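You operate a simulated robot arm through the tools that you are given. There is no shell and no other tool. Be economical: measure what you need, move in short steps, check, and stop when the job is done.

The job below is to be done with a simulated robot arm. You get a single attempt, and the scene is never put back.

Task
Set the red snap on the strap with the press.
Fine: seat it in the die, thread the strap over its prong, bed back in, pull the lever. Where these are worked on the way, their far stop is far enough and under half their travel is too little: press bed.

It is judged by the outcome, as a careful person would: the job done as asked, and still so three seconds after it is handed in. It fails if anything else is knocked over, pushed out of place, dropped, spilled or broken.

Robot
A 7-joint arm with a two-finger parallel gripper, fixed in place. Base frame: the origin is at the foot of the arm, x ahead of it, y to its left, z up; the work surface is at about z = 0.88. Readings come in m, rad, newtons and seconds.
With the tool pointing down near the work surface it reaches from about 0.3 to 0.7 m from the base axis. Its first joint turns from -1.152 to 1.152 rad. Payload 1.57 kg.
Tool frame: the origin (TCP) lies between the finger pads and is the grasp point; the fingertips stand 0.03 m ahead of it; z points along the fingers, y is the line along which they close. Largest opening 0.11 m; finger width 0.024, thickness 0.012; the body of the gripper, 0.048 by 0.112 m, starts 0.078 m behind the TCP.
Orientation is that of the tool frame in the base frame, as [roll, pitch, yaw] about the fixed x, y, z axes, in that order (R = Rz(yaw) Ry(pitch) Rx(roll)). With the fingers straight down and closing along the base's y, the tool's x points along the base's -x, its y along +y and its z along -z.

Tools
- The arm moves only by the tool apply_moves. Its argument "increments" is a list that holds one entry, the list of rows, each a list of 7 numbers: the shift along the base's x, y, z in m, then the turn, a rotation vector about the base's x, y, z in rad, then the opening in per cent of the stroke, from 0 (shut) to 100 (fully open). In form: [[[x, y, z, wx, wy, wz, jaw], ...]]. A call has 1 to 20 rows; each row is the pose to reach, as a shift and turn from the pose commanded when the call began. Rows are played at 5 a second. More than 0.05 m and 0.15 rad between two rows, or a gripper value outside its range, and nothing of the call is played. Where a pose cannot be reached the arm comes as near as it can. A force on the tool above 90 N (or 10 N above the force at the start of the call, whichever is more), or a blocked arm, ends the call early, and 0.2 s more pass. The fingers move at their own pace (about 0.108 m/s each) and stop on an object; they squeeze with about 21 N. The grip force told is the motor's: it shows also when the fingers shut on nothing. Time passes only in rows, and 0.2 s behind the last, so rows that repeat a pose let the fingers close. It gives the time, the measured TCP pose, the force on the tool (base axes), the opening and the grip force at its end, in the units of the frame above (readings bear some noise), with the torque about the TCP (base axes, N m) and any sound that the robot's microphone picked up.
- Cameras (640 x 400 px; columns grow to the right, rows downward): "scene" is fixed at [0.1843, -0.401, 1.4176]; the picture's right is [0.61, -0.79, 0.00], its down [-0.35, -0.27, -0.89] and it looks along [0.71, 0.55, -0.45] (base axes); focal length 250 px, centre (320, 200). "wrist" rides on the gripper at [0.07, 0.016, -0.141] in the tool frame; the picture's right is [-0.23, 0.97, 0.00], its down [-0.85, -0.20, -0.48] and it looks along [-0.47, -0.11, 0.88] (tool axes); focal length 222 px, centre (320, 200). There is no depth. A picture from a camera that has moved, and an enlarged one, comes with that camera's place and axes in the base frame and with its lens.
- capture(camera): a new picture of that camera. No time passes.
- close_up(camera, box): a new picture of the part [left, top, right, bottom] of that camera's present view, enlarged. No time passes.
- job_done(): hands the job in; it is judged then, once.

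Work in short steps. Places have to be worked out from the pictures, the camera data and where the tool is seen: move nearer, look again, correct. Check each grasp and each placing, and mend what went wrong. You have 120 turns and 76 pictures in all, those below and enlarged ones among them. Open the gripper and draw the arm clear of the work before you hand the job in, unless the task says otherwise.

The tools are called after "Emit:" as a command line: name --argument value ..., lists and objects as JSON in quotes. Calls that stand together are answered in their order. apply_moves: Moves the arm, as the interface text tells. Its arguments: {"type":"object","properties":{"increments":{"type":"array"}},"required":["increments"]} The other tools are called the same way: capture (camera) takes a picture; close_up (camera, box) takes an enlarged picture of a part of a camera's view; job_done () hands the job in.

At the start:

```text
t: 0.0
ee_pos: [0.3308, -0.1445, 1.329]
tool_rot: [-3.141, 0.0, 3.141]
wrist_force: [-0.5, -0.1, -0.4]
moment: [0.0, 0.0, -0.02]
gripper_width: 0.1097
finger_force: 0.1
```

scene: 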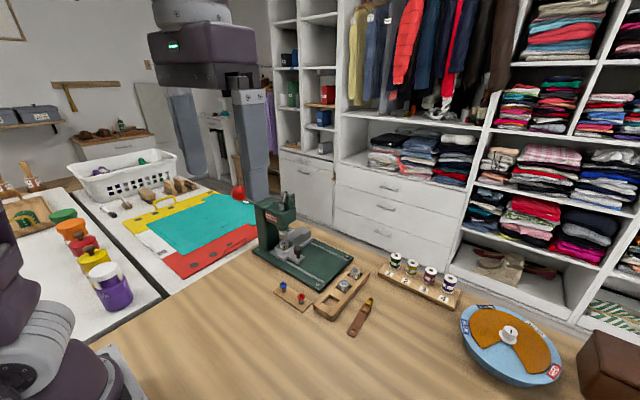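
wrist: 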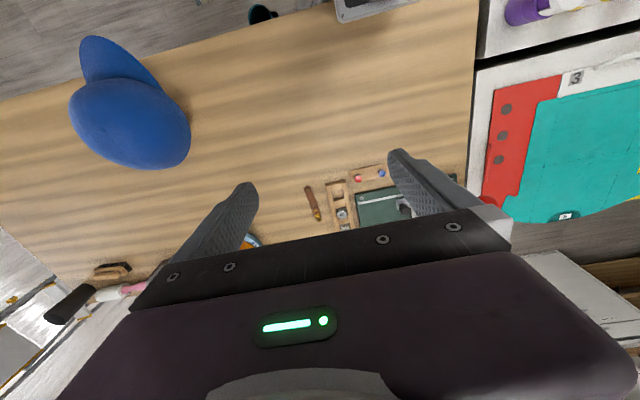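

The press sits in the middle of the bench with small parts in front of it. I'll enlarge the scene view to see the parts.

Emit:
close_up --camera "scene" --box '[220, 170, 400, 340]'

Emit:
close_up --camera "wrist" --box '[290, 140, 470, 250]'

```text
2.35 times, centred on (310, 255) of scene
camera zoom: at [0.1843, -0.401, 1.4176], right [0.61, -0.79, 0.0], down [-0.35, -0.27, -0.89], along [0.71, 0.55, -0.45], focal length 589 px, centre (344, 71)
```

zoom: 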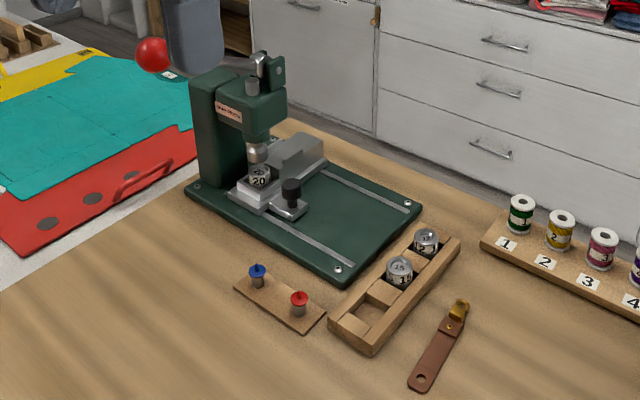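

```text
3.56 times, centred on (380, 195) of wrist
camera zoom: at [0.2603, -0.1289, 1.47], right [0.23, 0.97, 0.0], down [0.85, -0.2, 0.48], along [0.47, -0.11, -0.88], focal length 790 px, centre (107, 218)
```

zoom: 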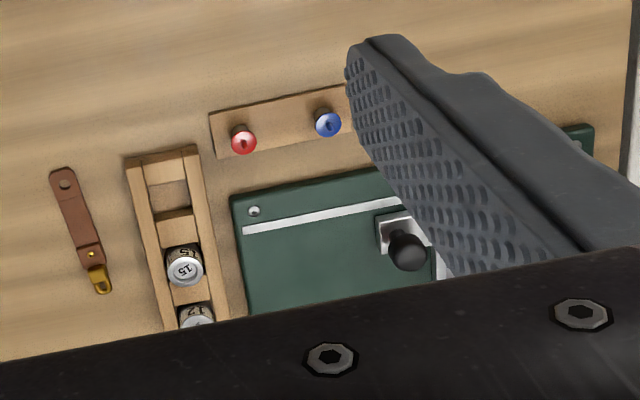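

The dies are labelled 20 (in the bed), 15 and one more, so which die fits the red snap matters. I'll move closer to read them and check the snap's size.

Emit:
apply_moves --increments '[[[0.02, 0.01, -0.035, 0, 0, 0, 100], [0.04, 0.02, -0.07, 0, 0, 0, 100], [0.06, 0.03, -0.1, 0, 0, 0, 100], [0.08, 0.04, -0.13, 0, 0, 0, 100], [0.1, 0.05, -0.16, 0, 0, 0, 100], [0.12, 0.06, -0.19, 0, 0, 0, 100], [0.12, 0.06, -0.19, 0, 0, 0, 100]]]'

Emit:
capture --camera "wrist"

Emit:
close_up --camera "scene" --box '[270, 260, 390, 340]'

Emit:
close_up --camera "scene" --box '[225, 180, 355, 270]'

```text
t: 1.6
ee_pos: [0.4514, -0.0862, 1.1364]
tool_rot: [3.14, 0.0, 3.141]
wrist_force: [-0.4, 0.3, -0.4]
moment: [0.03, 0.0, -0.02]
gripper_width: 0.1099
finger_force: 0.0
```

```text
71 pictures are left
camera wrist: at [0.3808, -0.0689, 1.2785], right [0.23, 0.97, 0.0], down [0.85, -0.2, 0.48], along [0.47, -0.11, -0.88], focal length 222 px, centre (320, 200)
```

wrist: 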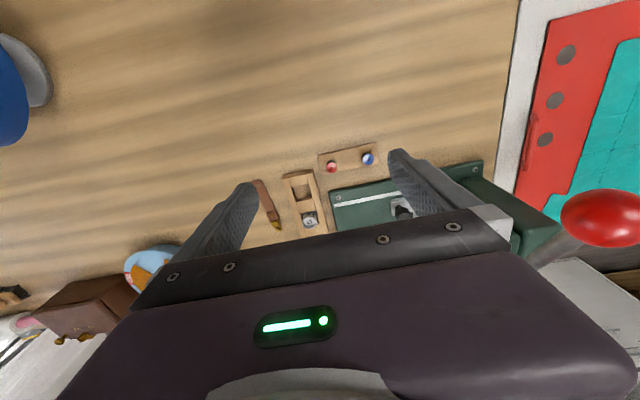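

```text
5.00 times, centred on (330, 300) of scene
camera zoom: at [0.1843, -0.401, 1.4176], right [0.61, -0.79, 0.0], down [-0.35, -0.27, -0.89], along [0.71, 0.55, -0.45], focal length 1253 px, centre (270, -300)
```

zoom: 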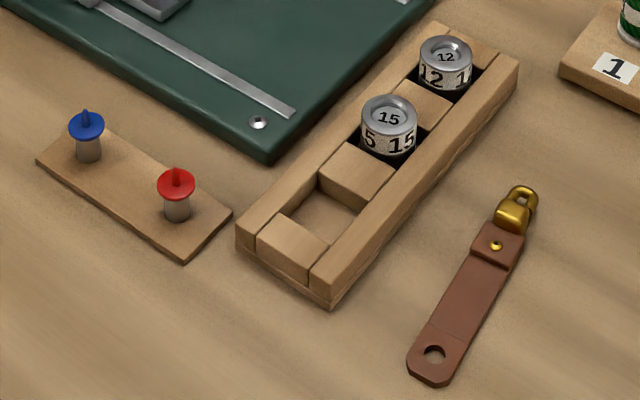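

```text
4.44 times, centred on (290, 225) of scene
camera zoom: at [0.1843, -0.401, 1.4176], right [0.61, -0.79, 0.0], down [-0.35, -0.27, -0.89], along [0.71, 0.55, -0.45], focal length 1113 px, centre (453, 89)
```

zoom: 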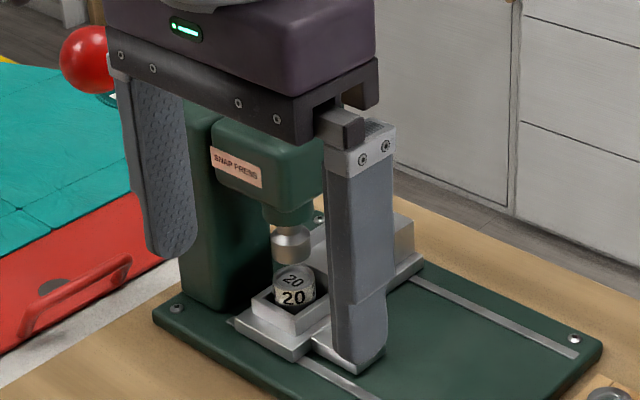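

I need the red snap's size; I'll zoom both views on the snaps.

Emit:
close_up --camera "wrist" --box '[316, 146, 386, 186]'

Emit:
close_up --camera "scene" --box '[274, 276, 322, 310]'

```text
9.14 times, centred on (351, 166) of wrist
camera zoom: at [0.3808, -0.0689, 1.2785], right [0.23, 0.97, 0.0], down [0.85, -0.2, 0.48], along [0.47, -0.11, -0.88], focal length 2031 px, centre (37, 511)
```

zoom: 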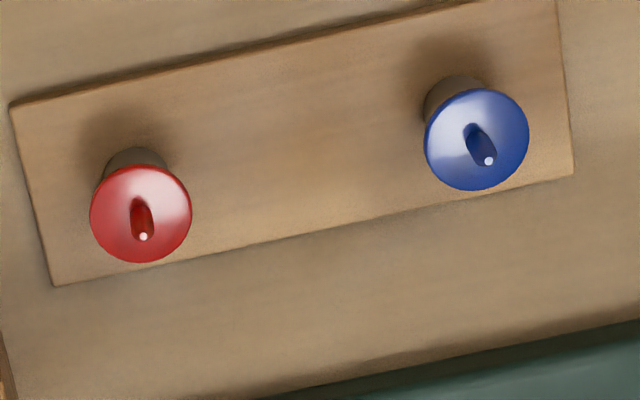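

```text
11.76 times, centred on (298, 293) of scene
camera zoom: at [0.1843, -0.401, 1.4176], right [0.61, -0.79, 0.0], down [-0.35, -0.27, -0.89], along [0.71, 0.55, -0.45], focal length 2947 px, centre (579, -894)
```

zoom: 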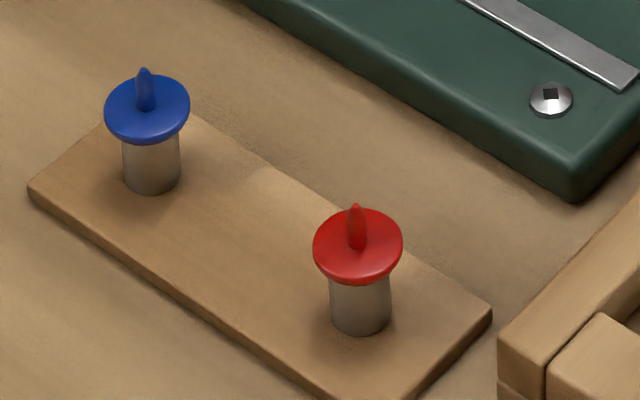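

Red cap measures about 20 mm across. Now I'll compare the cups in the dies.

Emit:
close_up --camera "scene" --box '[334, 262, 370, 296]'

Emit:
close_up --camera "scene" --box '[270, 228, 306, 260]'

```text
11.76 times, centred on (352, 279) of scene
camera zoom: at [0.1843, -0.401, 1.4176], right [0.61, -0.79, 0.0], down [-0.35, -0.27, -0.89], along [0.71, 0.55, -0.45], focal length 2947 px, centre (-56, -729)
```

zoom: 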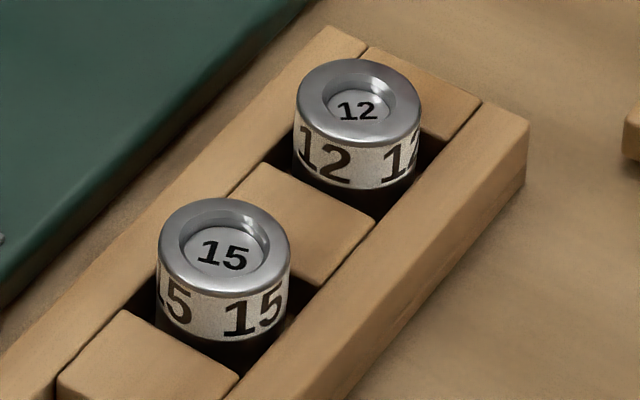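

```text
12.50 times, centred on (288, 244) of scene
camera zoom: at [0.1843, -0.401, 1.4176], right [0.61, -0.79, 0.0], down [-0.35, -0.27, -0.89], along [0.71, 0.55, -0.45], focal length 3131 px, centre (720, -350)
```

zoom: 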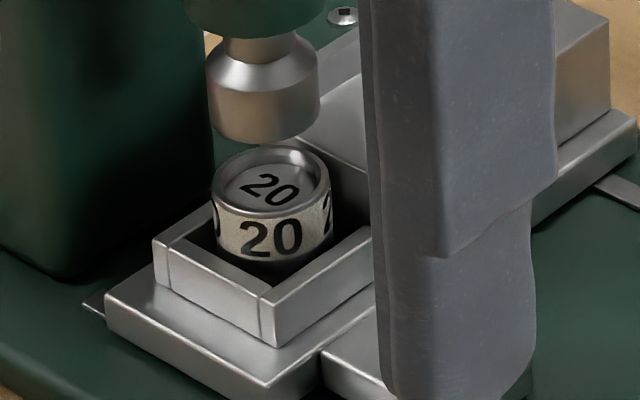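

Cup widths come out near 18 mm (12), 20.6 mm (15) and 26 mm (20), so the 20 mm red snap belongs in die 15 and the die in the bed must be swapped. I'll turn the tool by 90° and stand on the -y side to see the press and bed.

Emit:
apply_moves --increments '[[[0.015, -0.01, 0, 0, 0, 0.145, 100], [0.03, -0.02, 0, 0, 0, 0.29, 100], [0.045, -0.03, 0, 0, 0, 0.435, 100], [0.06, -0.04, 0, 0, 0, 0.58, 100], [0.075, -0.05, 0, 0, 0, 0.725, 100], [0.09, -0.06, 0, 0, 0, 0.87, 100], [0.1, -0.065, 0, 0, 0, 1.015, 100], [0.115, -0.07, 0, 0, 0, 1.16, 100], [0.13, -0.075, 0, 0, 0, 1.305, 100], [0.14, -0.075, 0, 0, 0, 1.45, 100], [0.15, -0.075, 0, 0, 0, 1.571, 100], [0.15, -0.075, 0, 0, 0, 1.571, 100]]]'

Emit:
capture --camera "wrist"

Emit:
close_up --camera "scene" --box '[210, 170, 370, 290]'

```text
t: 4.2
ee_pos: [0.6004, -0.1595, 1.1386]
tool_rot: [-3.14, -0.002, -1.569]
wrist_force: [-0.4, -0.1, -0.9]
moment: [0.01, 0.02, -0.03]
gripper_width: 0.1099
finger_force: 0.0
```

```text
64 pictures are left
camera wrist: at [0.5835, -0.2296, 1.2798], right [-0.97, 0.23, 0.0], down [0.2, 0.86, 0.48], along [0.11, 0.47, -0.88], focal length 222 px, centre (320, 200)
```

wrist: 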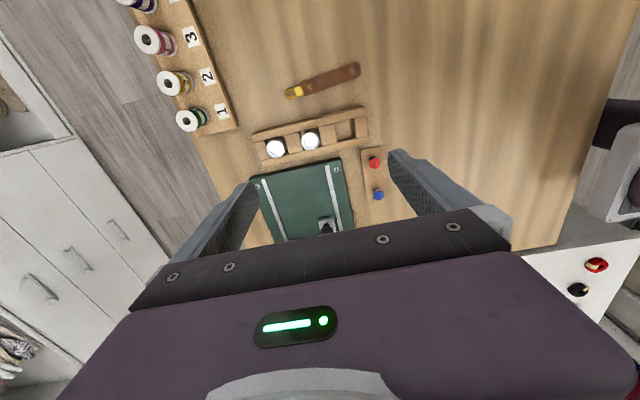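

```text
3.33 times, centred on (290, 230) of scene
camera zoom: at [0.1843, -0.401, 1.4176], right [0.61, -0.79, 0.0], down [-0.35, -0.27, -0.89], along [0.71, 0.55, -0.45], focal length 835 px, centre (420, 100)
```

zoom: 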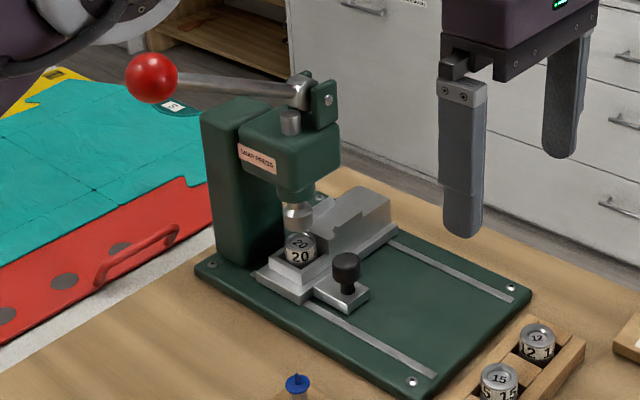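

The lever runs toward -x, with its ball near (0.50, 0.09, 1.16), and the knob is near (0.63, 0.03, 0.945). I'll move closer so the wrist camera sees the knob unobstructed.

Emit:
apply_moves --increments '[[[0.01, 0.04, -0.02, 0, 0, 0, 100], [0.02, 0.07, -0.04, 0, 0, 0, 100], [0.03, 0.1, -0.06, 0, 0, 0, 100], [0.03, 0.1, -0.06, 0, 0, 0, 100]]]'

Emit:
capture --camera "wrist"

Emit:
capture --camera "scene"

```text
t: 5.2
ee_pos: [0.6318, -0.0589, 1.0782]
tool_rot: [-3.141, 0.001, -1.571]
wrist_force: [0.2, -0.2, -0.6]
moment: [0.0, 0.0, 0.01]
gripper_width: 0.1101
finger_force: 0.0
```

```text
62 pictures are left
camera wrist: at [0.6143, -0.1289, 1.2206], right [-0.97, 0.23, 0.0], down [0.2, 0.86, 0.48], along [0.11, 0.47, -0.88], focal length 222 px, centre (320, 200)
```

wrist: 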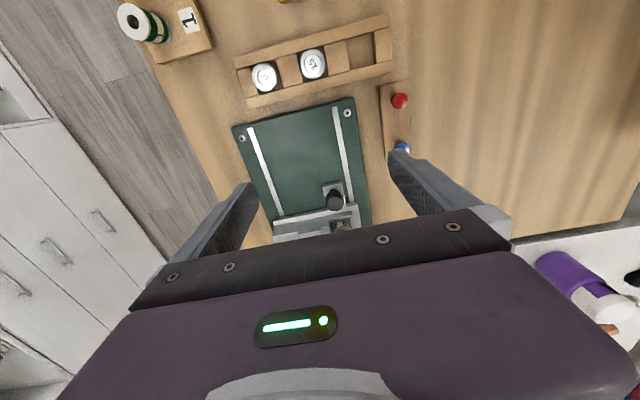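

```text
61 pictures are left
```

scene: 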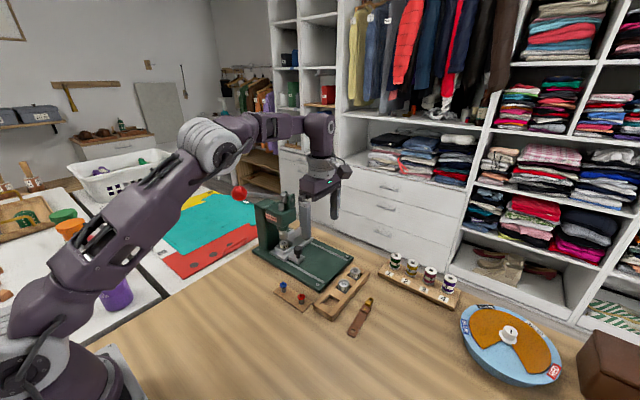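

I'll zoom this view to get accurate positions.

Emit:
close_up --camera "wrist" --box '[220, 100, 400, 245]'

Emit:
close_up --camera "wrist" --box '[220, 0, 430, 120]'

```text
2.76 times, centred on (310, 172) of wrist
camera zoom: at [0.6143, -0.1289, 1.2206], right [-0.97, 0.23, 0.0], down [0.2, 0.86, 0.48], along [0.11, 0.47, -0.88], focal length 613 px, centre (348, 276)
```

zoom: 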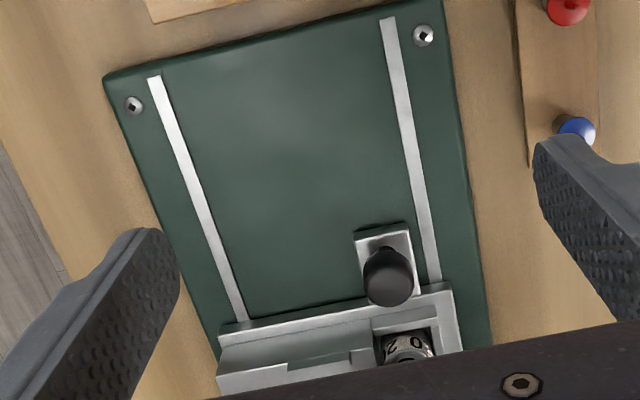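

```text
3.05 times, centred on (325, 60) of wrist
camera zoom: at [0.6143, -0.1289, 1.2206], right [-0.97, 0.23, 0.0], down [0.2, 0.86, 0.48], along [0.11, 0.47, -0.88], focal length 677 px, centre (305, 627)
```

zoom: 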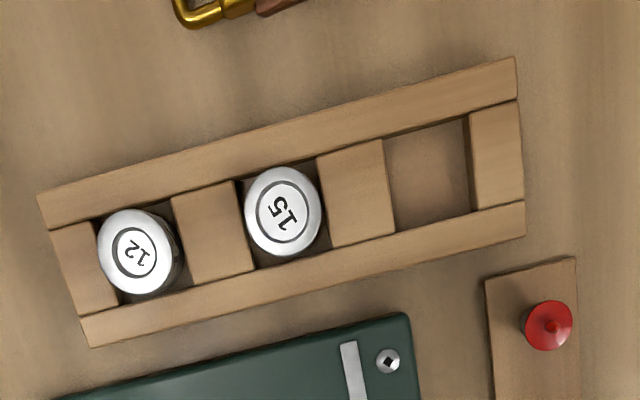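

Knob is at about (0.630, 0.026) with its top near 0.947, and the press head front is at y≈0.062. I'll come down over the knob with the fingers closing along x, keeping clear of the head.

Emit:
apply_moves --increments '[[[0, 0.04, 0, 0, 0, 0, 70], [-0.002, 0.077, -0.01, 0, 0, 0, 60], [-0.002, 0.077, -0.05, 0, 0, 0, 50], [-0.002, 0.077, -0.08, 0, 0, 0, 50], [-0.002, 0.077, -0.1, 0, 0, 0, 50], [-0.002, 0.077, -0.1, 0, 0, 0, 50]]]'

Emit:
close_up --camera "scene" --box '[210, 170, 370, 290]'

Emit:
capture --camera "wrist"

```text
t: 6.6
ee_pos: [0.6284, 0.0161, 0.9767]
tool_rot: [3.141, 0.0, -1.571]
wrist_force: [-0.5, 0.4, 0.8]
moment: [0.0, 0.02, 0.05]
gripper_width: 0.0551
finger_force: 0.0
```

```text
3.33 times, centred on (290, 230) of scene
camera zoom: at [0.1843, -0.401, 1.4176], right [0.61, -0.79, 0.0], down [-0.35, -0.27, -0.89], along [0.71, 0.55, -0.45], focal length 835 px, centre (420, 100)
```

zoom: 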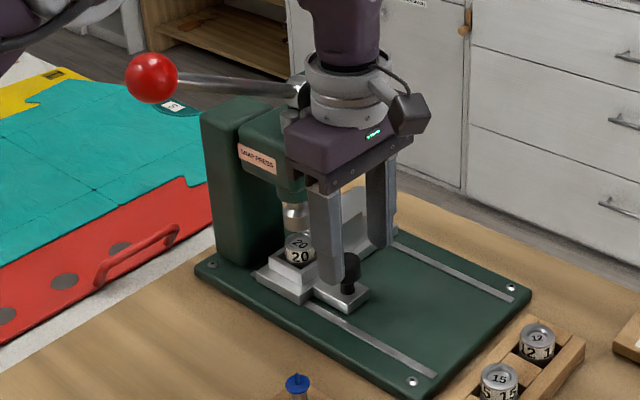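

```text
57 pictures are left
camera wrist: at [0.6126, -0.0539, 1.119], right [-0.97, 0.23, 0.0], down [0.2, 0.85, 0.48], along [0.11, 0.47, -0.88], focal length 222 px, centre (320, 200)
```

wrist: 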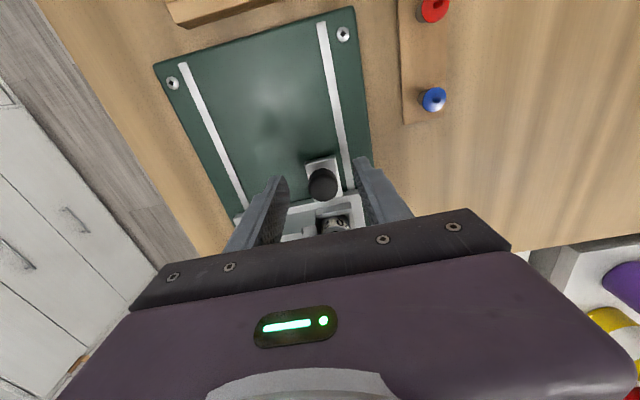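

Knob lies between the fingers at about (0.628, 0.024). Going down and closing on it.

Emit:
apply_moves --increments '[[[0, 0.003, -0.015, 0, 0, 0, 50], [0, 0.003, -0.028, 0, 0, 0, 50], [0, 0.003, -0.028, 0, 0, 0, 0], [0, 0.003, -0.028, 0, 0, 0, 0], [0, 0.003, -0.028, 0, 0, 0, 0]]]'

```text
t: 7.8
ee_pos: [0.6299, 0.0197, 0.9489]
tool_rot: [-3.139, 0.002, -1.571]
wrist_force: [14.1, 0.2, -4.2]
moment: [-0.47, -0.16, -0.07]
gripper_width: 0.0264
finger_force: 37.1
```

Grip on the knob is good (26 mm wide). Pulling the bed out along -y.

Emit:
apply_moves --increments '[[[0.002, -0.01, 0, 0, 0, 0, 0], [0.002, -0.02, 0, 0, 0, 0, 0], [0.002, -0.03, 0, 0, 0, 0, 0], [0.002, -0.04, 0, 0, 0, 0, 0], [0.002, -0.05, 0, 0, 0, 0, 0], [0.002, -0.06, 0, 0, 0, 0, 0], [0.002, -0.07, 0, 0, 0, 0, 0], [0.002, -0.08, 0, 0, 0, 0, 0], [0.002, -0.09, 0, 0, 0, 0, 0], [0.002, -0.1, 0, 0, 0, 0, 0], [0.002, -0.11, 0, 0, 0, 0, 0], [0.002, -0.12, 0, 0, 0, 0, 0]]]'

Emit:
close_up --camera "scene" --box '[210, 170, 370, 290]'

```text
t: 10.4
ee_pos: [0.6318, -0.1014, 0.9512]
tool_rot: [-3.136, -0.003, -1.572]
wrist_force: [0.1, -0.9, -0.1]
moment: [0.0, -0.03, 0.02]
gripper_width: 0.0001
finger_force: 21.8
```

```text
3.33 times, centred on (290, 230) of scene
camera zoom: at [0.1843, -0.401, 1.4176], right [0.61, -0.79, 0.0], down [-0.35, -0.27, -0.89], along [0.71, 0.55, -0.45], focal length 835 px, centre (420, 100)
```

zoom: 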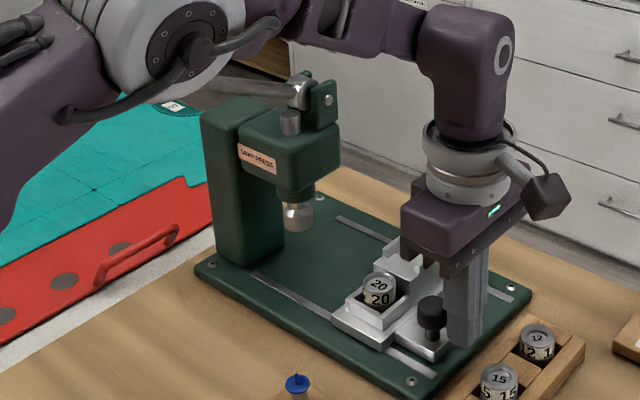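

The bed came out about 0.095 m to its stop and the fingers slipped off the knob there. I'll rise with open fingers and look from above.

Emit:
apply_moves --increments '[[[0, 0, 0.04, 0, 0, 0, 0], [0, 0, 0.09, 0, 0, 0, 30], [0, -0.02, 0.13, 0, 0, 0, 70], [0, -0.05, 0.13, 0, 0, 0, 70], [0, -0.05, 0.13, 0, 0, 0, 70]]]'

Emit:
close_up --camera "wrist" --box '[200, 20, 440, 230]'

Emit:
close_up --camera "scene" --box '[280, 230, 370, 310]'

```text
t: 11.6
ee_pos: [0.6322, -0.1489, 1.0799]
tool_rot: [-3.141, -0.001, -1.57]
wrist_force: [-0.2, 0.3, 0.1]
moment: [0.0, -0.01, -0.02]
gripper_width: 0.0768
finger_force: 0.1
```

```text
1.90 times, centred on (320, 125) of wrist
camera zoom: at [0.6147, -0.2199, 1.2222], right [-0.97, 0.23, 0.0], down [0.2, 0.86, 0.48], along [0.11, 0.47, -0.88], focal length 423 px, centre (320, 343)
```

zoom: 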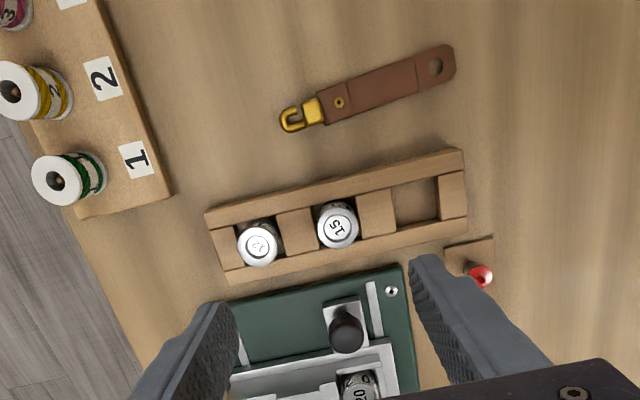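

```text
5.00 times, centred on (325, 270) of scene
camera zoom: at [0.1843, -0.401, 1.4176], right [0.61, -0.79, 0.0], down [-0.35, -0.27, -0.89], along [0.71, 0.55, -0.45], focal length 1253 px, centre (295, -150)
```

zoom: 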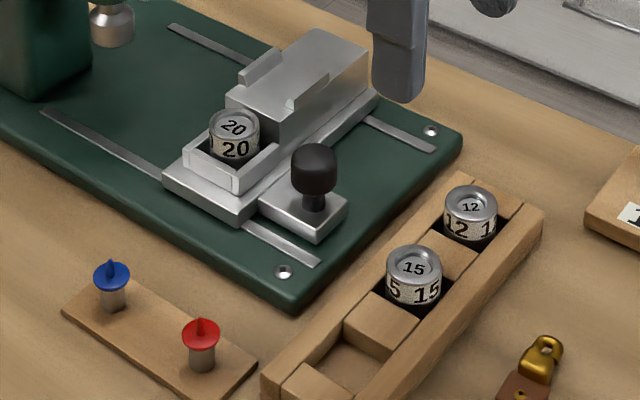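

Now clear: die 20 at about (0.629, -0.012, top 0.943), die 15 at (0.622, -0.144, top 0.915), the empty rack slot at about (0.561, -0.146). I'll turn back so the fingers close along y and go above die 20.

Emit:
apply_moves --increments '[[[0, 0.01, 0, 0, 0, -0.145, 70], [0, 0.02, 0, 0, 0, -0.29, 70], [0, 0.03, 0, 0, 0, -0.435, 70], [0, 0.04, 0, 0, 0, -0.58, 70], [0, 0.05, 0, 0, 0, -0.725, 70], [0, 0.06, 0, 0, 0, -0.87, 70], [-0.001, 0.075, 0, 0, 0, -1.015, 70], [-0.001, 0.09, 0, 0, 0, -1.16, 70], [-0.002, 0.105, 0, 0, 0, -1.305, 70], [-0.003, 0.12, -0.01, 0, 0, -1.45, 60], [-0.003, 0.138, -0.03, 0, 0, -1.571, 60], [-0.003, 0.138, -0.06, 0, 0, -1.571, 60], [-0.003, 0.138, -0.06, 0, 0, -1.571, 60]]]'

Emit:
close_up --camera "wrist" --box '[220, 100, 420, 225]'

Emit:
capture --camera "scene"

```text
t: 14.4
ee_pos: [0.6272, -0.0116, 1.0198]
tool_rot: [3.141, 0.001, 3.141]
wrist_force: [-0.4, 0.2, -0.6]
moment: [0.02, -0.04, 0.0]
gripper_width: 0.066
finger_force: 0.0
```

```text
3.20 times, centred on (320, 162) of wrist
camera zoom: at [0.5571, 0.0047, 1.1619], right [0.23, 0.97, 0.0], down [0.85, -0.2, 0.48], along [0.47, -0.11, -0.88], focal length 711 px, centre (320, 320)
```

zoom: 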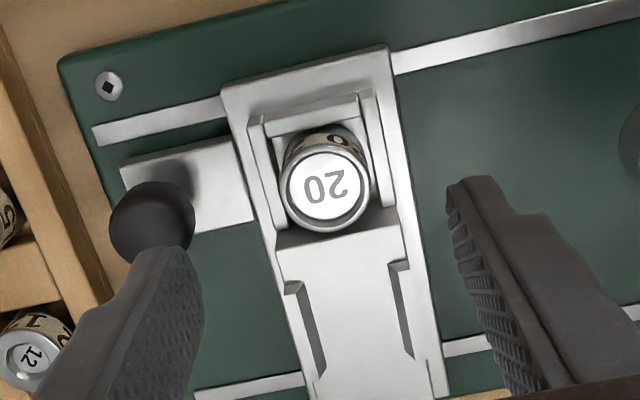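

```text
52 pictures are left
```

scene: 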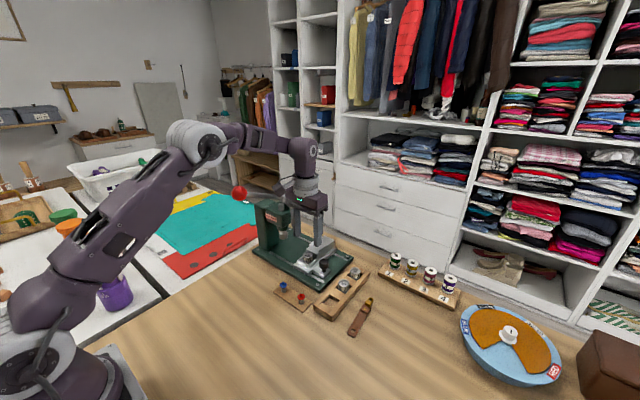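

Die 20 is centred at about (0.6297, -0.0096). I'll narrow the opening to clear the knob, go down so the tips overlap the top 13 mm, and close.

Emit:
apply_moves --increments '[[[0.002, 0.002, 0, 0, 0, 0, 43], [0.002, 0.002, -0.03, 0, 0, 0, 43], [0.002, 0.002, -0.05, 0, 0, 0, 43], [0.002, 0.002, -0.06, 0, 0, 0, 43], [0.002, 0.002, -0.06, 0, 0, 0, 43], [0.002, 0.002, -0.06, 0, 0, 0, 0], [0.002, 0.002, -0.06, 0, 0, 0, 0], [0.002, 0.002, -0.06, 0, 0, 0, 0]]]'

Emit:
close_up --camera "wrist" --box '[220, 100, 420, 225]'

```text
t: 16.2
ee_pos: [0.6297, -0.0095, 0.9587]
tool_rot: [3.141, 0.0, -3.14]
wrist_force: [0.0, 0.2, -0.4]
moment: [0.03, 0.01, 0.0]
gripper_width: 0.0298
finger_force: 21.4
```

```text
3.20 times, centred on (320, 162) of wrist
camera zoom: at [0.5592, 0.0065, 1.101], right [0.23, 0.97, 0.0], down [0.86, -0.2, 0.48], along [0.47, -0.11, -0.88], focal length 711 px, centre (320, 320)
```

zoom: 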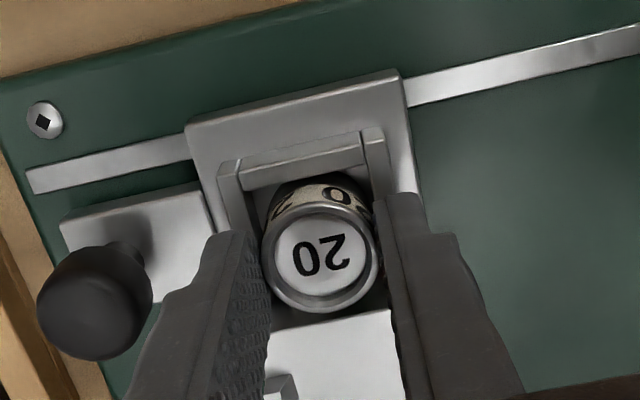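

Die 20 is held (29.8 mm). I'll lift it straight up, then carry it to above the empty rack slot.

Emit:
apply_moves --increments '[[[0, 0, 0.02, 0, 0, 0, 0], [0, 0, 0.045, 0, 0, 0, 0], [0, 0, 0.075, 0, 0, 0, 0], [-0.02, -0.035, 0.075, 0, 0, 0, 0], [-0.04, -0.07, 0.075, 0, 0, 0, 0], [-0.06, -0.105, 0.075, 0, 0, 0, 0], [-0.0687, -0.1365, 0.06, 0, 0, 0, 0], [-0.0687, -0.1365, 0.045, 0, 0, 0, 0], [-0.0687, -0.1365, 0.045, 0, 0, 0, 0]]]'

Emit:
close_up --camera "wrist" --box '[220, 100, 420, 225]'

Emit:
close_up --camera "scene" --box '[280, 230, 390, 330]'

```text
t: 18.2
ee_pos: [0.56, -0.1457, 1.005]
tool_rot: [-3.141, 0.0, -3.141]
wrist_force: [0.1, -0.3, -1.1]
moment: [0.03, 0.02, -0.02]
gripper_width: 0.0
finger_force: 20.9
```

```text
3.20 times, centred on (320, 162) of wrist
camera zoom: at [0.4901, -0.1304, 1.1461], right [0.23, 0.97, 0.0], down [0.86, -0.2, 0.48], along [0.47, -0.11, -0.88], focal length 711 px, centre (320, 320)
```

zoom: 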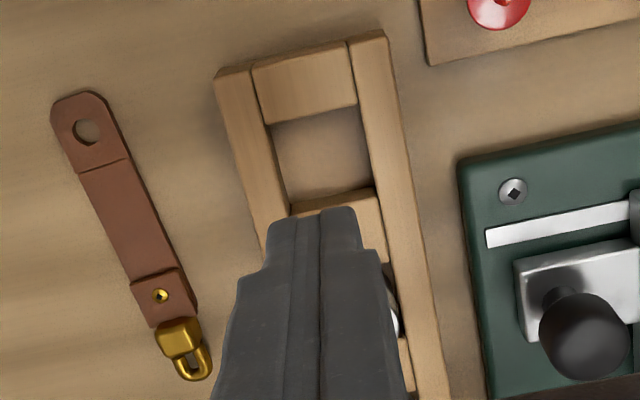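

```text
4.00 times, centred on (335, 280) of scene
camera zoom: at [0.1843, -0.401, 1.4176], right [0.61, -0.79, 0.0], down [-0.35, -0.27, -0.89], along [0.71, 0.55, -0.45], focal length 1002 px, centre (260, -120)
```

zoom: 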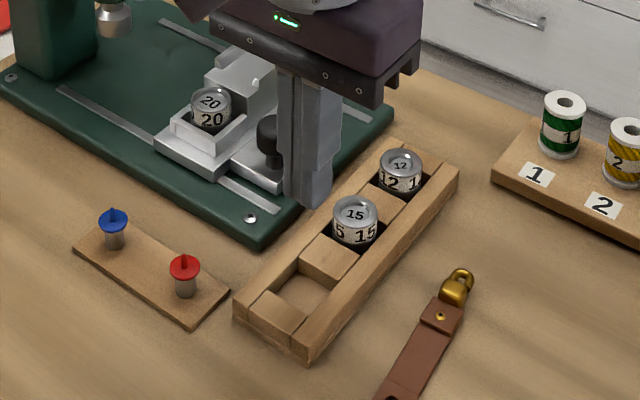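

The die slipped out on lifting and stayed in the holder, with nothing displaced. I'll go back and take a deeper grip, lifting slowly.

Emit:
apply_moves --increments '[[[0.01, 0.03, 0.02, 0, 0, 0, 0], [0.03, 0.065, 0.02, 0, 0, 0, 20], [0.05, 0.1, 0.02, 0, 0, 0, 43], [0.0687, 0.1355, 0.015, 0, 0, 0, 43], [0.0687, 0.1355, -0.02, 0, 0, 0, 43], [0.0687, 0.1355, -0.035, 0, 0, 0, 43], [0.0687, 0.1355, -0.035, 0, 0, 0, 43]]]'

Emit:
close_up --camera "scene" --box '[280, 220, 340, 270]'

Emit:
close_up --camera "wrist" --box '[260, 120, 380, 210]'

```text
t: 19.8
ee_pos: [0.6283, -0.0109, 0.97]
tool_rot: [3.141, 0.0, -3.141]
wrist_force: [0.2, 0.2, -0.3]
moment: [0.03, 0.02, 0.01]
gripper_width: 0.0474
finger_force: 0.1
```

```text
8.00 times, centred on (310, 245) of scene
camera zoom: at [0.1843, -0.401, 1.4176], right [0.61, -0.79, 0.0], down [-0.35, -0.27, -0.89], along [0.71, 0.55, -0.45], focal length 2004 px, centre (400, -160)
```

zoom: 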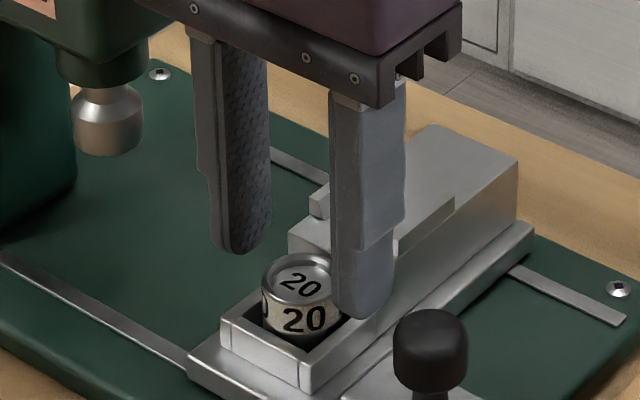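

```text
4.44 times, centred on (320, 165) of wrist
camera zoom: at [0.5581, 0.0051, 1.1117], right [0.23, 0.97, 0.0], down [0.86, -0.2, 0.48], along [0.47, -0.11, -0.88], focal length 987 px, centre (320, 356)
```

zoom: 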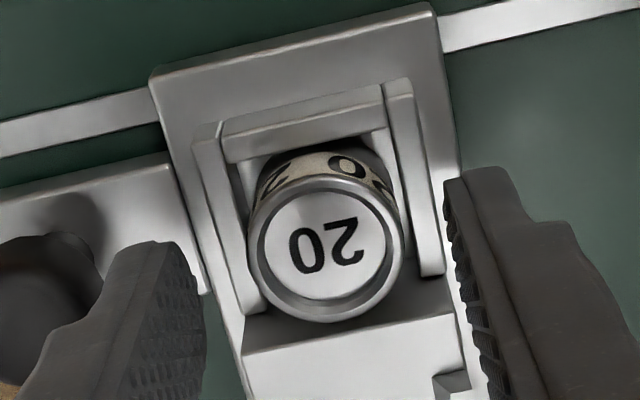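

The fingertips are rounded, so the grip must be centred and as low as the holder walls (z≈0.928) allow. Going down a bit deeper, closing, and lifting only a few millimetres to read the force.

Emit:
apply_moves --increments '[[[-0.001, 0.001, -0.008, 0, 0, 0, 43], [-0.001, 0.001, -0.0135, 0, 0, 0, 43], [-0.001, 0.001, -0.0135, 0, 0, 0, 0], [-0.001, 0.001, -0.0135, 0, 0, 0, 0], [-0.001, 0.001, -0.0135, 0, 0, 0, 0], [-0.001, 0.001, -0.0135, 0, 0, 0, 0], [-0.001, 0.001, -0.0115, 0, 0, 0, 0], [-0.001, 0.001, -0.0095, 0, 0, 0, 0]]]'

```text
t: 21.6
ee_pos: [0.6281, -0.0094, 0.9597]
tool_rot: [-3.141, -0.001, 3.141]
wrist_force: [0.6, 0.1, -1.4]
moment: [0.0, 0.01, -0.01]
gripper_width: 0.0295
finger_force: 21.4
```

Only about 1 N of pull, no sticking. Continuing to lift slowly.

Emit:
apply_moves --increments '[[[0, 0, 0.003, 0, 0, 0, 0], [0, 0, 0.006, 0, 0, 0, 0], [0, 0, 0.009, 0, 0, 0, 0], [0, 0, 0.012, 0, 0, 0, 0], [0, 0, 0.015, 0, 0, 0, 0]]]'

Emit:
close_up --camera "scene" --box '[280, 220, 340, 270]'

```text
t: 22.8
ee_pos: [0.6288, -0.0083, 0.9753]
tool_rot: [3.141, -0.001, -3.141]
wrist_force: [-0.3, -0.2, -1.4]
moment: [-0.04, 0.01, 0.05]
gripper_width: 0.0295
finger_force: 21.2
```

```text
8.00 times, centred on (310, 245) of scene
camera zoom: at [0.1843, -0.401, 1.4176], right [0.61, -0.79, 0.0], down [-0.35, -0.27, -0.89], along [0.71, 0.55, -0.45], focal length 2004 px, centre (400, -160)
```

zoom: 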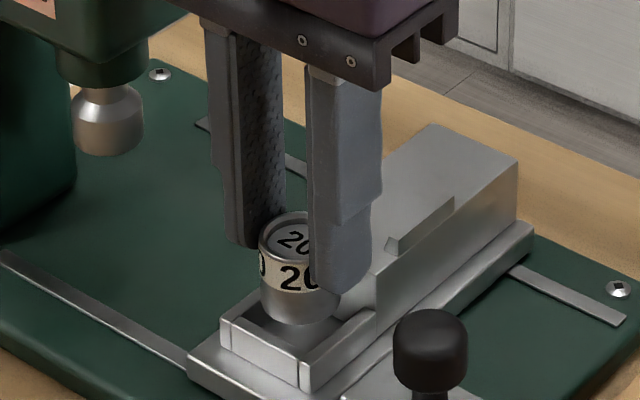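

The die is coming up with the gripper now. I'll keep lifting gently, then carry it slowly to the slot at (0.5585, -0.1453).

Emit:
apply_moves --increments '[[[0, 0, 0.006, 0, 0, 0, 0], [0, 0, 0.012, 0, 0, 0, 0], [0, 0, 0.02, 0, 0, 0, 0], [0, 0, 0.028, 0, 0, 0, 0], [0, 0, 0.035, 0, 0, 0, 0], [-0.01, -0.01, 0.035, 0, 0, 0, 0], [-0.02, -0.025, 0.035, 0, 0, 0, 0], [-0.03, -0.04, 0.035, 0, 0, 0, 0], [-0.04, -0.055, 0.035, 0, 0, 0, 0], [-0.05, -0.07, 0.035, 0, 0, 0, 0], [-0.06, -0.085, 0.035, 0, 0, 0, 0], [-0.068, -0.1, 0.035, 0, 0, 0, 0], [-0.07, -0.115, 0.03, 0, 0, 0, 0], [-0.07, -0.128, 0.02, 0, 0, 0, 0], [-0.07, -0.136, 0.005, 0, 0, 0, 0], [-0.07, -0.136, 0, 0, 0, 0, 0]]]'

Emit:
close_up --camera "wrist" --box '[260, 100, 380, 210]'

Emit:
close_up --camera "scene" --box '[290, 250, 370, 320]'

```text
t: 26.2
ee_pos: [0.5582, -0.1462, 0.9753]
tool_rot: [-3.141, 0.0, 3.141]
wrist_force: [-0.4, 0.5, -1.9]
moment: [0.01, -0.02, -0.03]
gripper_width: 0.0298
finger_force: 21.5
```

```text
3.64 times, centred on (320, 155) of wrist
camera zoom: at [0.4882, -0.1296, 1.1175], right [0.23, 0.97, 0.0], down [0.86, -0.2, 0.48], along [0.47, -0.11, -0.88], focal length 808 px, centre (320, 364)
```

zoom: 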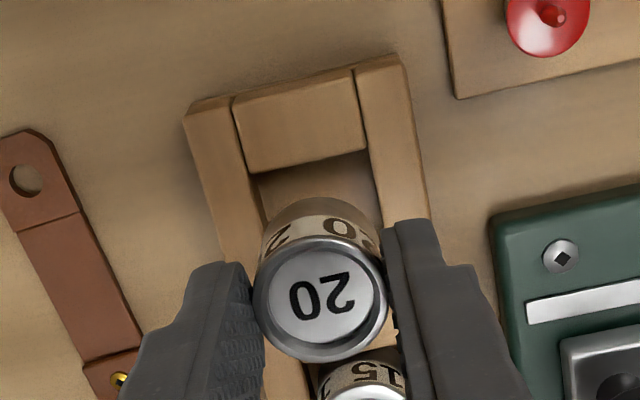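

```text
5.71 times, centred on (330, 285) of scene
camera zoom: at [0.1843, -0.401, 1.4176], right [0.61, -0.79, 0.0], down [-0.35, -0.27, -0.89], along [0.71, 0.55, -0.45], focal length 1432 px, centre (263, -286)
```

zoom: 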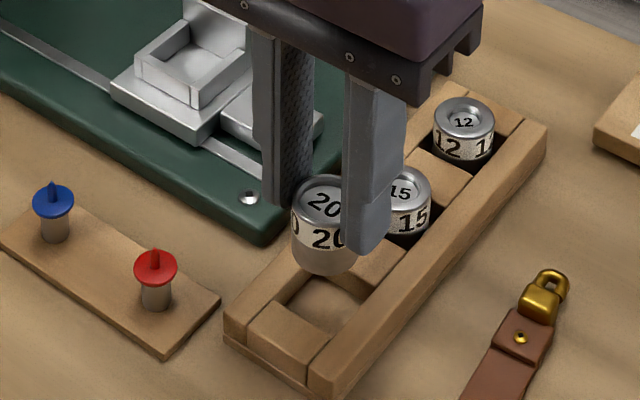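

Slot centre works out to (0.5595, -0.1455); the die sits about 1.5 mm toward -x of the TCP. I'll correct for that and lower until the tips are just above the rack.

Emit:
apply_moves --increments '[[[0.0025, 0.0005, 0, 0, 0, 0, 0], [0.0025, 0.0005, -0.01, 0, 0, 0, 0], [0.0025, 0.0005, -0.018, 0, 0, 0, 0], [0.0025, 0.0005, -0.025, 0, 0, 0, 0], [0.0025, 0.0005, -0.025, 0, 0, 0, 0]]]'

Emit:
close_up --camera "wrist" --box '[260, 100, 380, 210]'

Emit:
close_up --camera "scene" --box '[290, 250, 370, 320]'

```text
t: 27.4
ee_pos: [0.5616, -0.1456, 0.9493]
tool_rot: [-3.14, -0.001, -3.141]
wrist_force: [0.0, 0.2, -1.7]
moment: [-0.03, 0.0, 0.02]
gripper_width: 0.0295
finger_force: 20.9
```

```text
3.64 times, centred on (320, 155) of wrist
camera zoom: at [0.4903, -0.1298, 1.092], right [0.23, 0.97, 0.0], down [0.86, -0.2, 0.48], along [0.47, -0.11, -0.88], focal length 808 px, centre (320, 364)
```

zoom: 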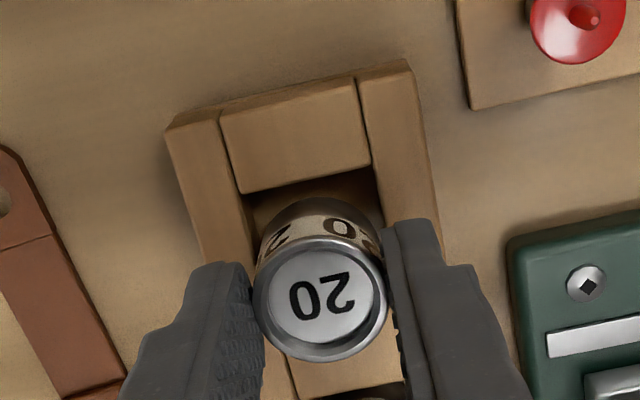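

```text
5.71 times, centred on (330, 285) of scene
camera zoom: at [0.1843, -0.401, 1.4176], right [0.61, -0.79, 0.0], down [-0.35, -0.27, -0.89], along [0.71, 0.55, -0.45], focal length 1432 px, centre (263, -286)
```

zoom: 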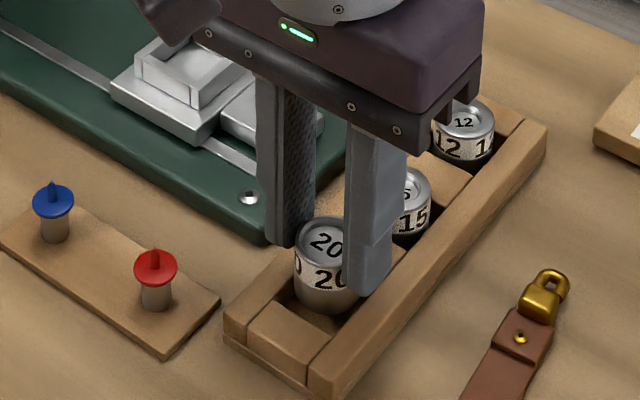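

Alignment looks good, with the die just entering. Lowering further in small steps.

Emit:
apply_moves --increments '[[[0, 0, -0.004, 0, 0, 0, 0], [0, 0, -0.008, 0, 0, 0, 0], [0, 0, -0.012, 0, 0, 0, 0], [0, 0, -0.015, 0, 0, 0, 0]]]'

Emit:
close_up --camera "scene" --box '[290, 250, 370, 320]'

```text
t: 28.4
ee_pos: [0.5607, -0.1457, 0.937]
tool_rot: [-3.141, 0.003, -3.141]
wrist_force: [-0.4, -0.5, 13.8]
moment: [0.02, -0.26, 0.01]
gripper_width: 0.03
finger_force: 21.0
```

```text
5.71 times, centred on (330, 285) of scene
camera zoom: at [0.184, -0.4009, 1.4177], right [0.61, -0.79, 0.0], down [-0.35, -0.27, -0.89], along [0.71, 0.55, -0.45], focal length 1432 px, centre (263, -286)
```

zoom: 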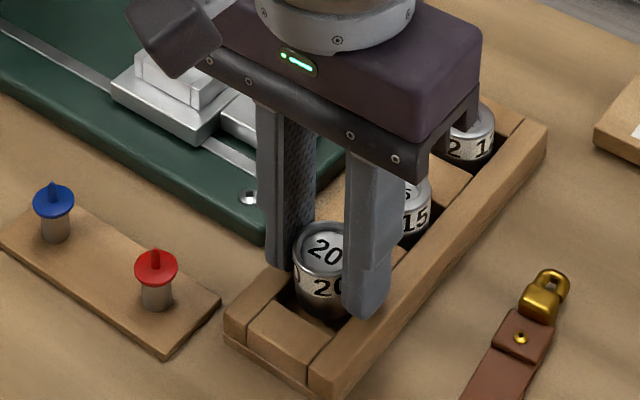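

Contact with the upward force acting about 19 mm toward +x: the die's +x edge is resting on the spacer. I'll lift a bit, shift -2.5 mm in x and lower again.

Emit:
apply_moves --increments '[[[0, 0, 0.006, 0, 0, 0, 0], [-0.0025, 0, 0.006, 0, 0, 0, 0], [-0.0025, 0, 0.002, 0, 0, 0, 0], [-0.0025, 0, -0.002, 0, 0, 0, 0], [-0.0025, 0, -0.004, 0, 0, 0, 0]]]'

Emit:
close_up --camera "wrist" --box '[260, 100, 380, 210]'

```text
t: 29.6
ee_pos: [0.5584, -0.1457, 0.9314]
tool_rot: [-3.141, 0.0, 3.141]
wrist_force: [0.0, 0.2, -1.9]
moment: [0.0, 0.0, 0.02]
gripper_width: 0.0296
finger_force: 20.6
```

```text
3.64 times, centred on (320, 155) of wrist
camera zoom: at [0.4881, -0.1291, 1.0729], right [0.23, 0.97, 0.0], down [0.86, -0.2, 0.48], along [0.47, -0.11, -0.88], focal length 808 px, centre (320, 364)
```

zoom: 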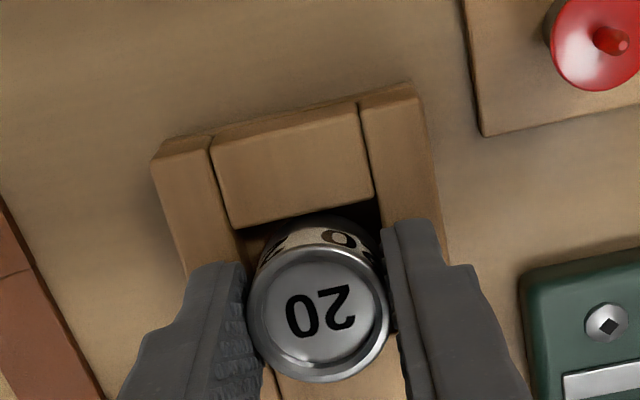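

Now it slides in freely. Lowering the last millimetres.

Emit:
apply_moves --increments '[[[0, 0, -0.002, 0, 0, 0, 0], [0, 0, -0.004, 0, 0, 0, 0], [0, 0, -0.005, 0, 0, 0, 0]]]'

```text
t: 30.4
ee_pos: [0.5586, -0.1439, 0.9289]
tool_rot: [-3.141, 0.007, 3.141]
wrist_force: [-16.6, 9.8, 76.4]
moment: [0.88, 1.4, -0.29]
gripper_width: 0.0296
finger_force: 20.8
```

Firm contact: bottomed. I'll ease up 2.5 mm, then open and rise.

Emit:
apply_moves --increments '[[[0, -0.0, 0.0035, 0, 0, 0, 0], [0, 0, 0.0035, 0, 0, 0, 25], [0, 0, 0.0035, 0, 0, 0, 40], [0, 0, 0.0035, 0, 0, 0, 45], [0, 0, 0.02, 0, 0, 0, 45], [0, 0, 0.05, 0, 0, 0, 45], [0, 0, 0.07, 0, 0, 0, 45]]]'

Emit:
close_up --camera "wrist" --box '[240, 80, 400, 230]'

Emit:
close_up --camera "scene" --box '[290, 250, 370, 320]'

```text
t: 32.0
ee_pos: [0.5593, -0.1457, 0.9956]
tool_rot: [-3.141, 0.0, -3.14]
wrist_force: [0.4, -0.2, -0.1]
moment: [-0.01, 0.02, 0.0]
gripper_width: 0.0495
finger_force: 0.1
```

```text
2.67 times, centred on (320, 155) of wrist
camera zoom: at [0.488, -0.1296, 1.1383], right [0.23, 0.97, 0.0], down [0.86, -0.2, 0.48], along [0.46, -0.11, -0.88], focal length 592 px, centre (320, 320)
```

zoom: 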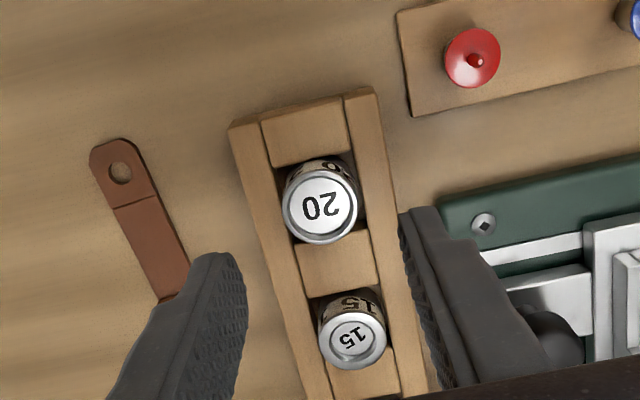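

```text
5.71 times, centred on (330, 285) of scene
camera zoom: at [0.1843, -0.401, 1.4176], right [0.61, -0.79, 0.0], down [-0.35, -0.27, -0.89], along [0.71, 0.55, -0.45], focal length 1432 px, centre (263, -286)
```

zoom: 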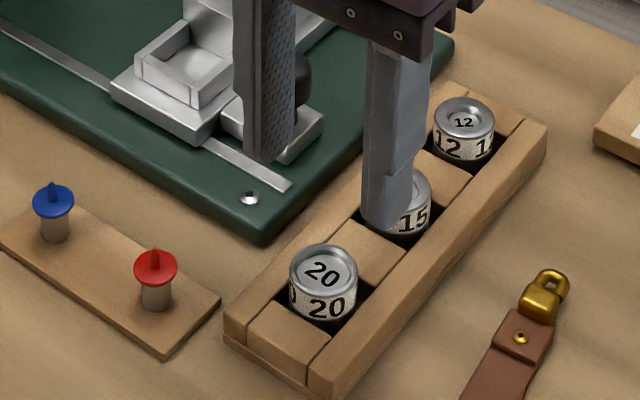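

Die 20 is parked in the rack. Next, above die 15 (x≈0.620, y≈-0.146) to check centring.

Emit:
apply_moves --increments '[[[0.03, 0, 0, 0, 0, 0, 45], [0.061, 0, 0, 0, 0, 0, 45], [0.061, 0, -0.03, 0, 0, 0, 45], [0.061, 0, -0.03, 0, 0, 0, 45]]]'

Emit:
close_up --camera "wrist" --box '[260, 100, 380, 210]'

```text
t: 33.0
ee_pos: [0.6229, -0.1458, 0.9683]
tool_rot: [3.141, 0.0, 3.142]
wrist_force: [0.4, 0.5, -0.8]
moment: [-0.01, -0.03, 0.01]
gripper_width: 0.0493
finger_force: 0.1
```

```text
3.64 times, centred on (320, 155) of wrist
camera zoom: at [0.5521, -0.1298, 1.1099], right [0.23, 0.97, 0.0], down [0.85, -0.2, 0.48], along [0.47, -0.11, -0.88], focal length 808 px, centre (320, 364)
```

zoom: 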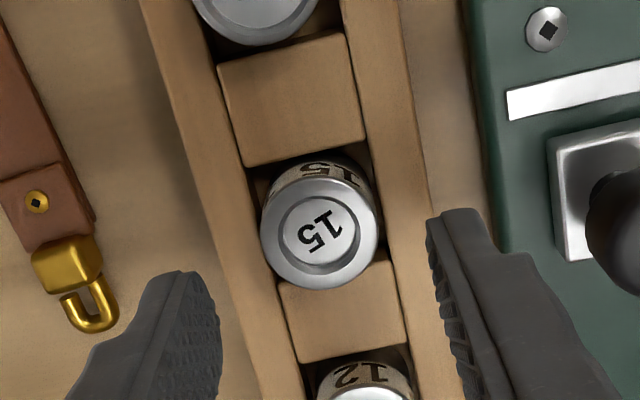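

Die 15 is about 4 mm to -x of the tool axis. Correcting, descending to the same free height (0.931) and gripping.

Emit:
apply_moves --increments '[[[-0.004, 0.0005, 0, 0, 0, 0, 45], [-0.004, 0.0005, -0.02, 0, 0, 0, 45], [-0.004, 0.0005, -0.032, 0, 0, 0, 45], [-0.004, 0.0005, -0.037, 0, 0, 0, 45], [-0.004, 0.0005, -0.037, 0, 0, 0, 0], [-0.004, 0.0005, -0.037, 0, 0, 0, 0], [-0.004, 0.0005, -0.037, 0, 0, 0, 0], [-0.004, 0.0005, -0.037, 0, 0, 0, 0], [-0.004, 0.0005, -0.034, 0, 0, 0, 0], [-0.004, 0.0005, -0.03, 0, 0, 0, 0], [-0.004, 0.0005, -0.026, 0, 0, 0, 0], [-0.004, 0.0005, -0.022, 0, 0, 0, 0]]]'

Emit:
close_up --camera "wrist" --box '[260, 100, 380, 210]'

```text
t: 35.6
ee_pos: [0.6151, -0.1436, 0.944]
tool_rot: [-3.141, -0.001, -3.141]
wrist_force: [0.9, -0.1, -0.7]
moment: [-0.04, 0.03, -0.01]
gripper_width: 0.0291
finger_force: 21.2
```

```text
3.64 times, centred on (320, 155) of wrist
camera zoom: at [0.5453, -0.1281, 1.0866], right [0.23, 0.97, 0.0], down [0.86, -0.2, 0.48], along [0.47, -0.11, -0.88], focal length 808 px, centre (320, 364)
```

zoom: 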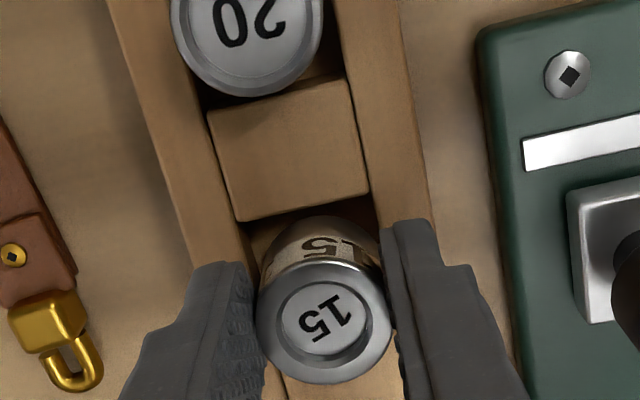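

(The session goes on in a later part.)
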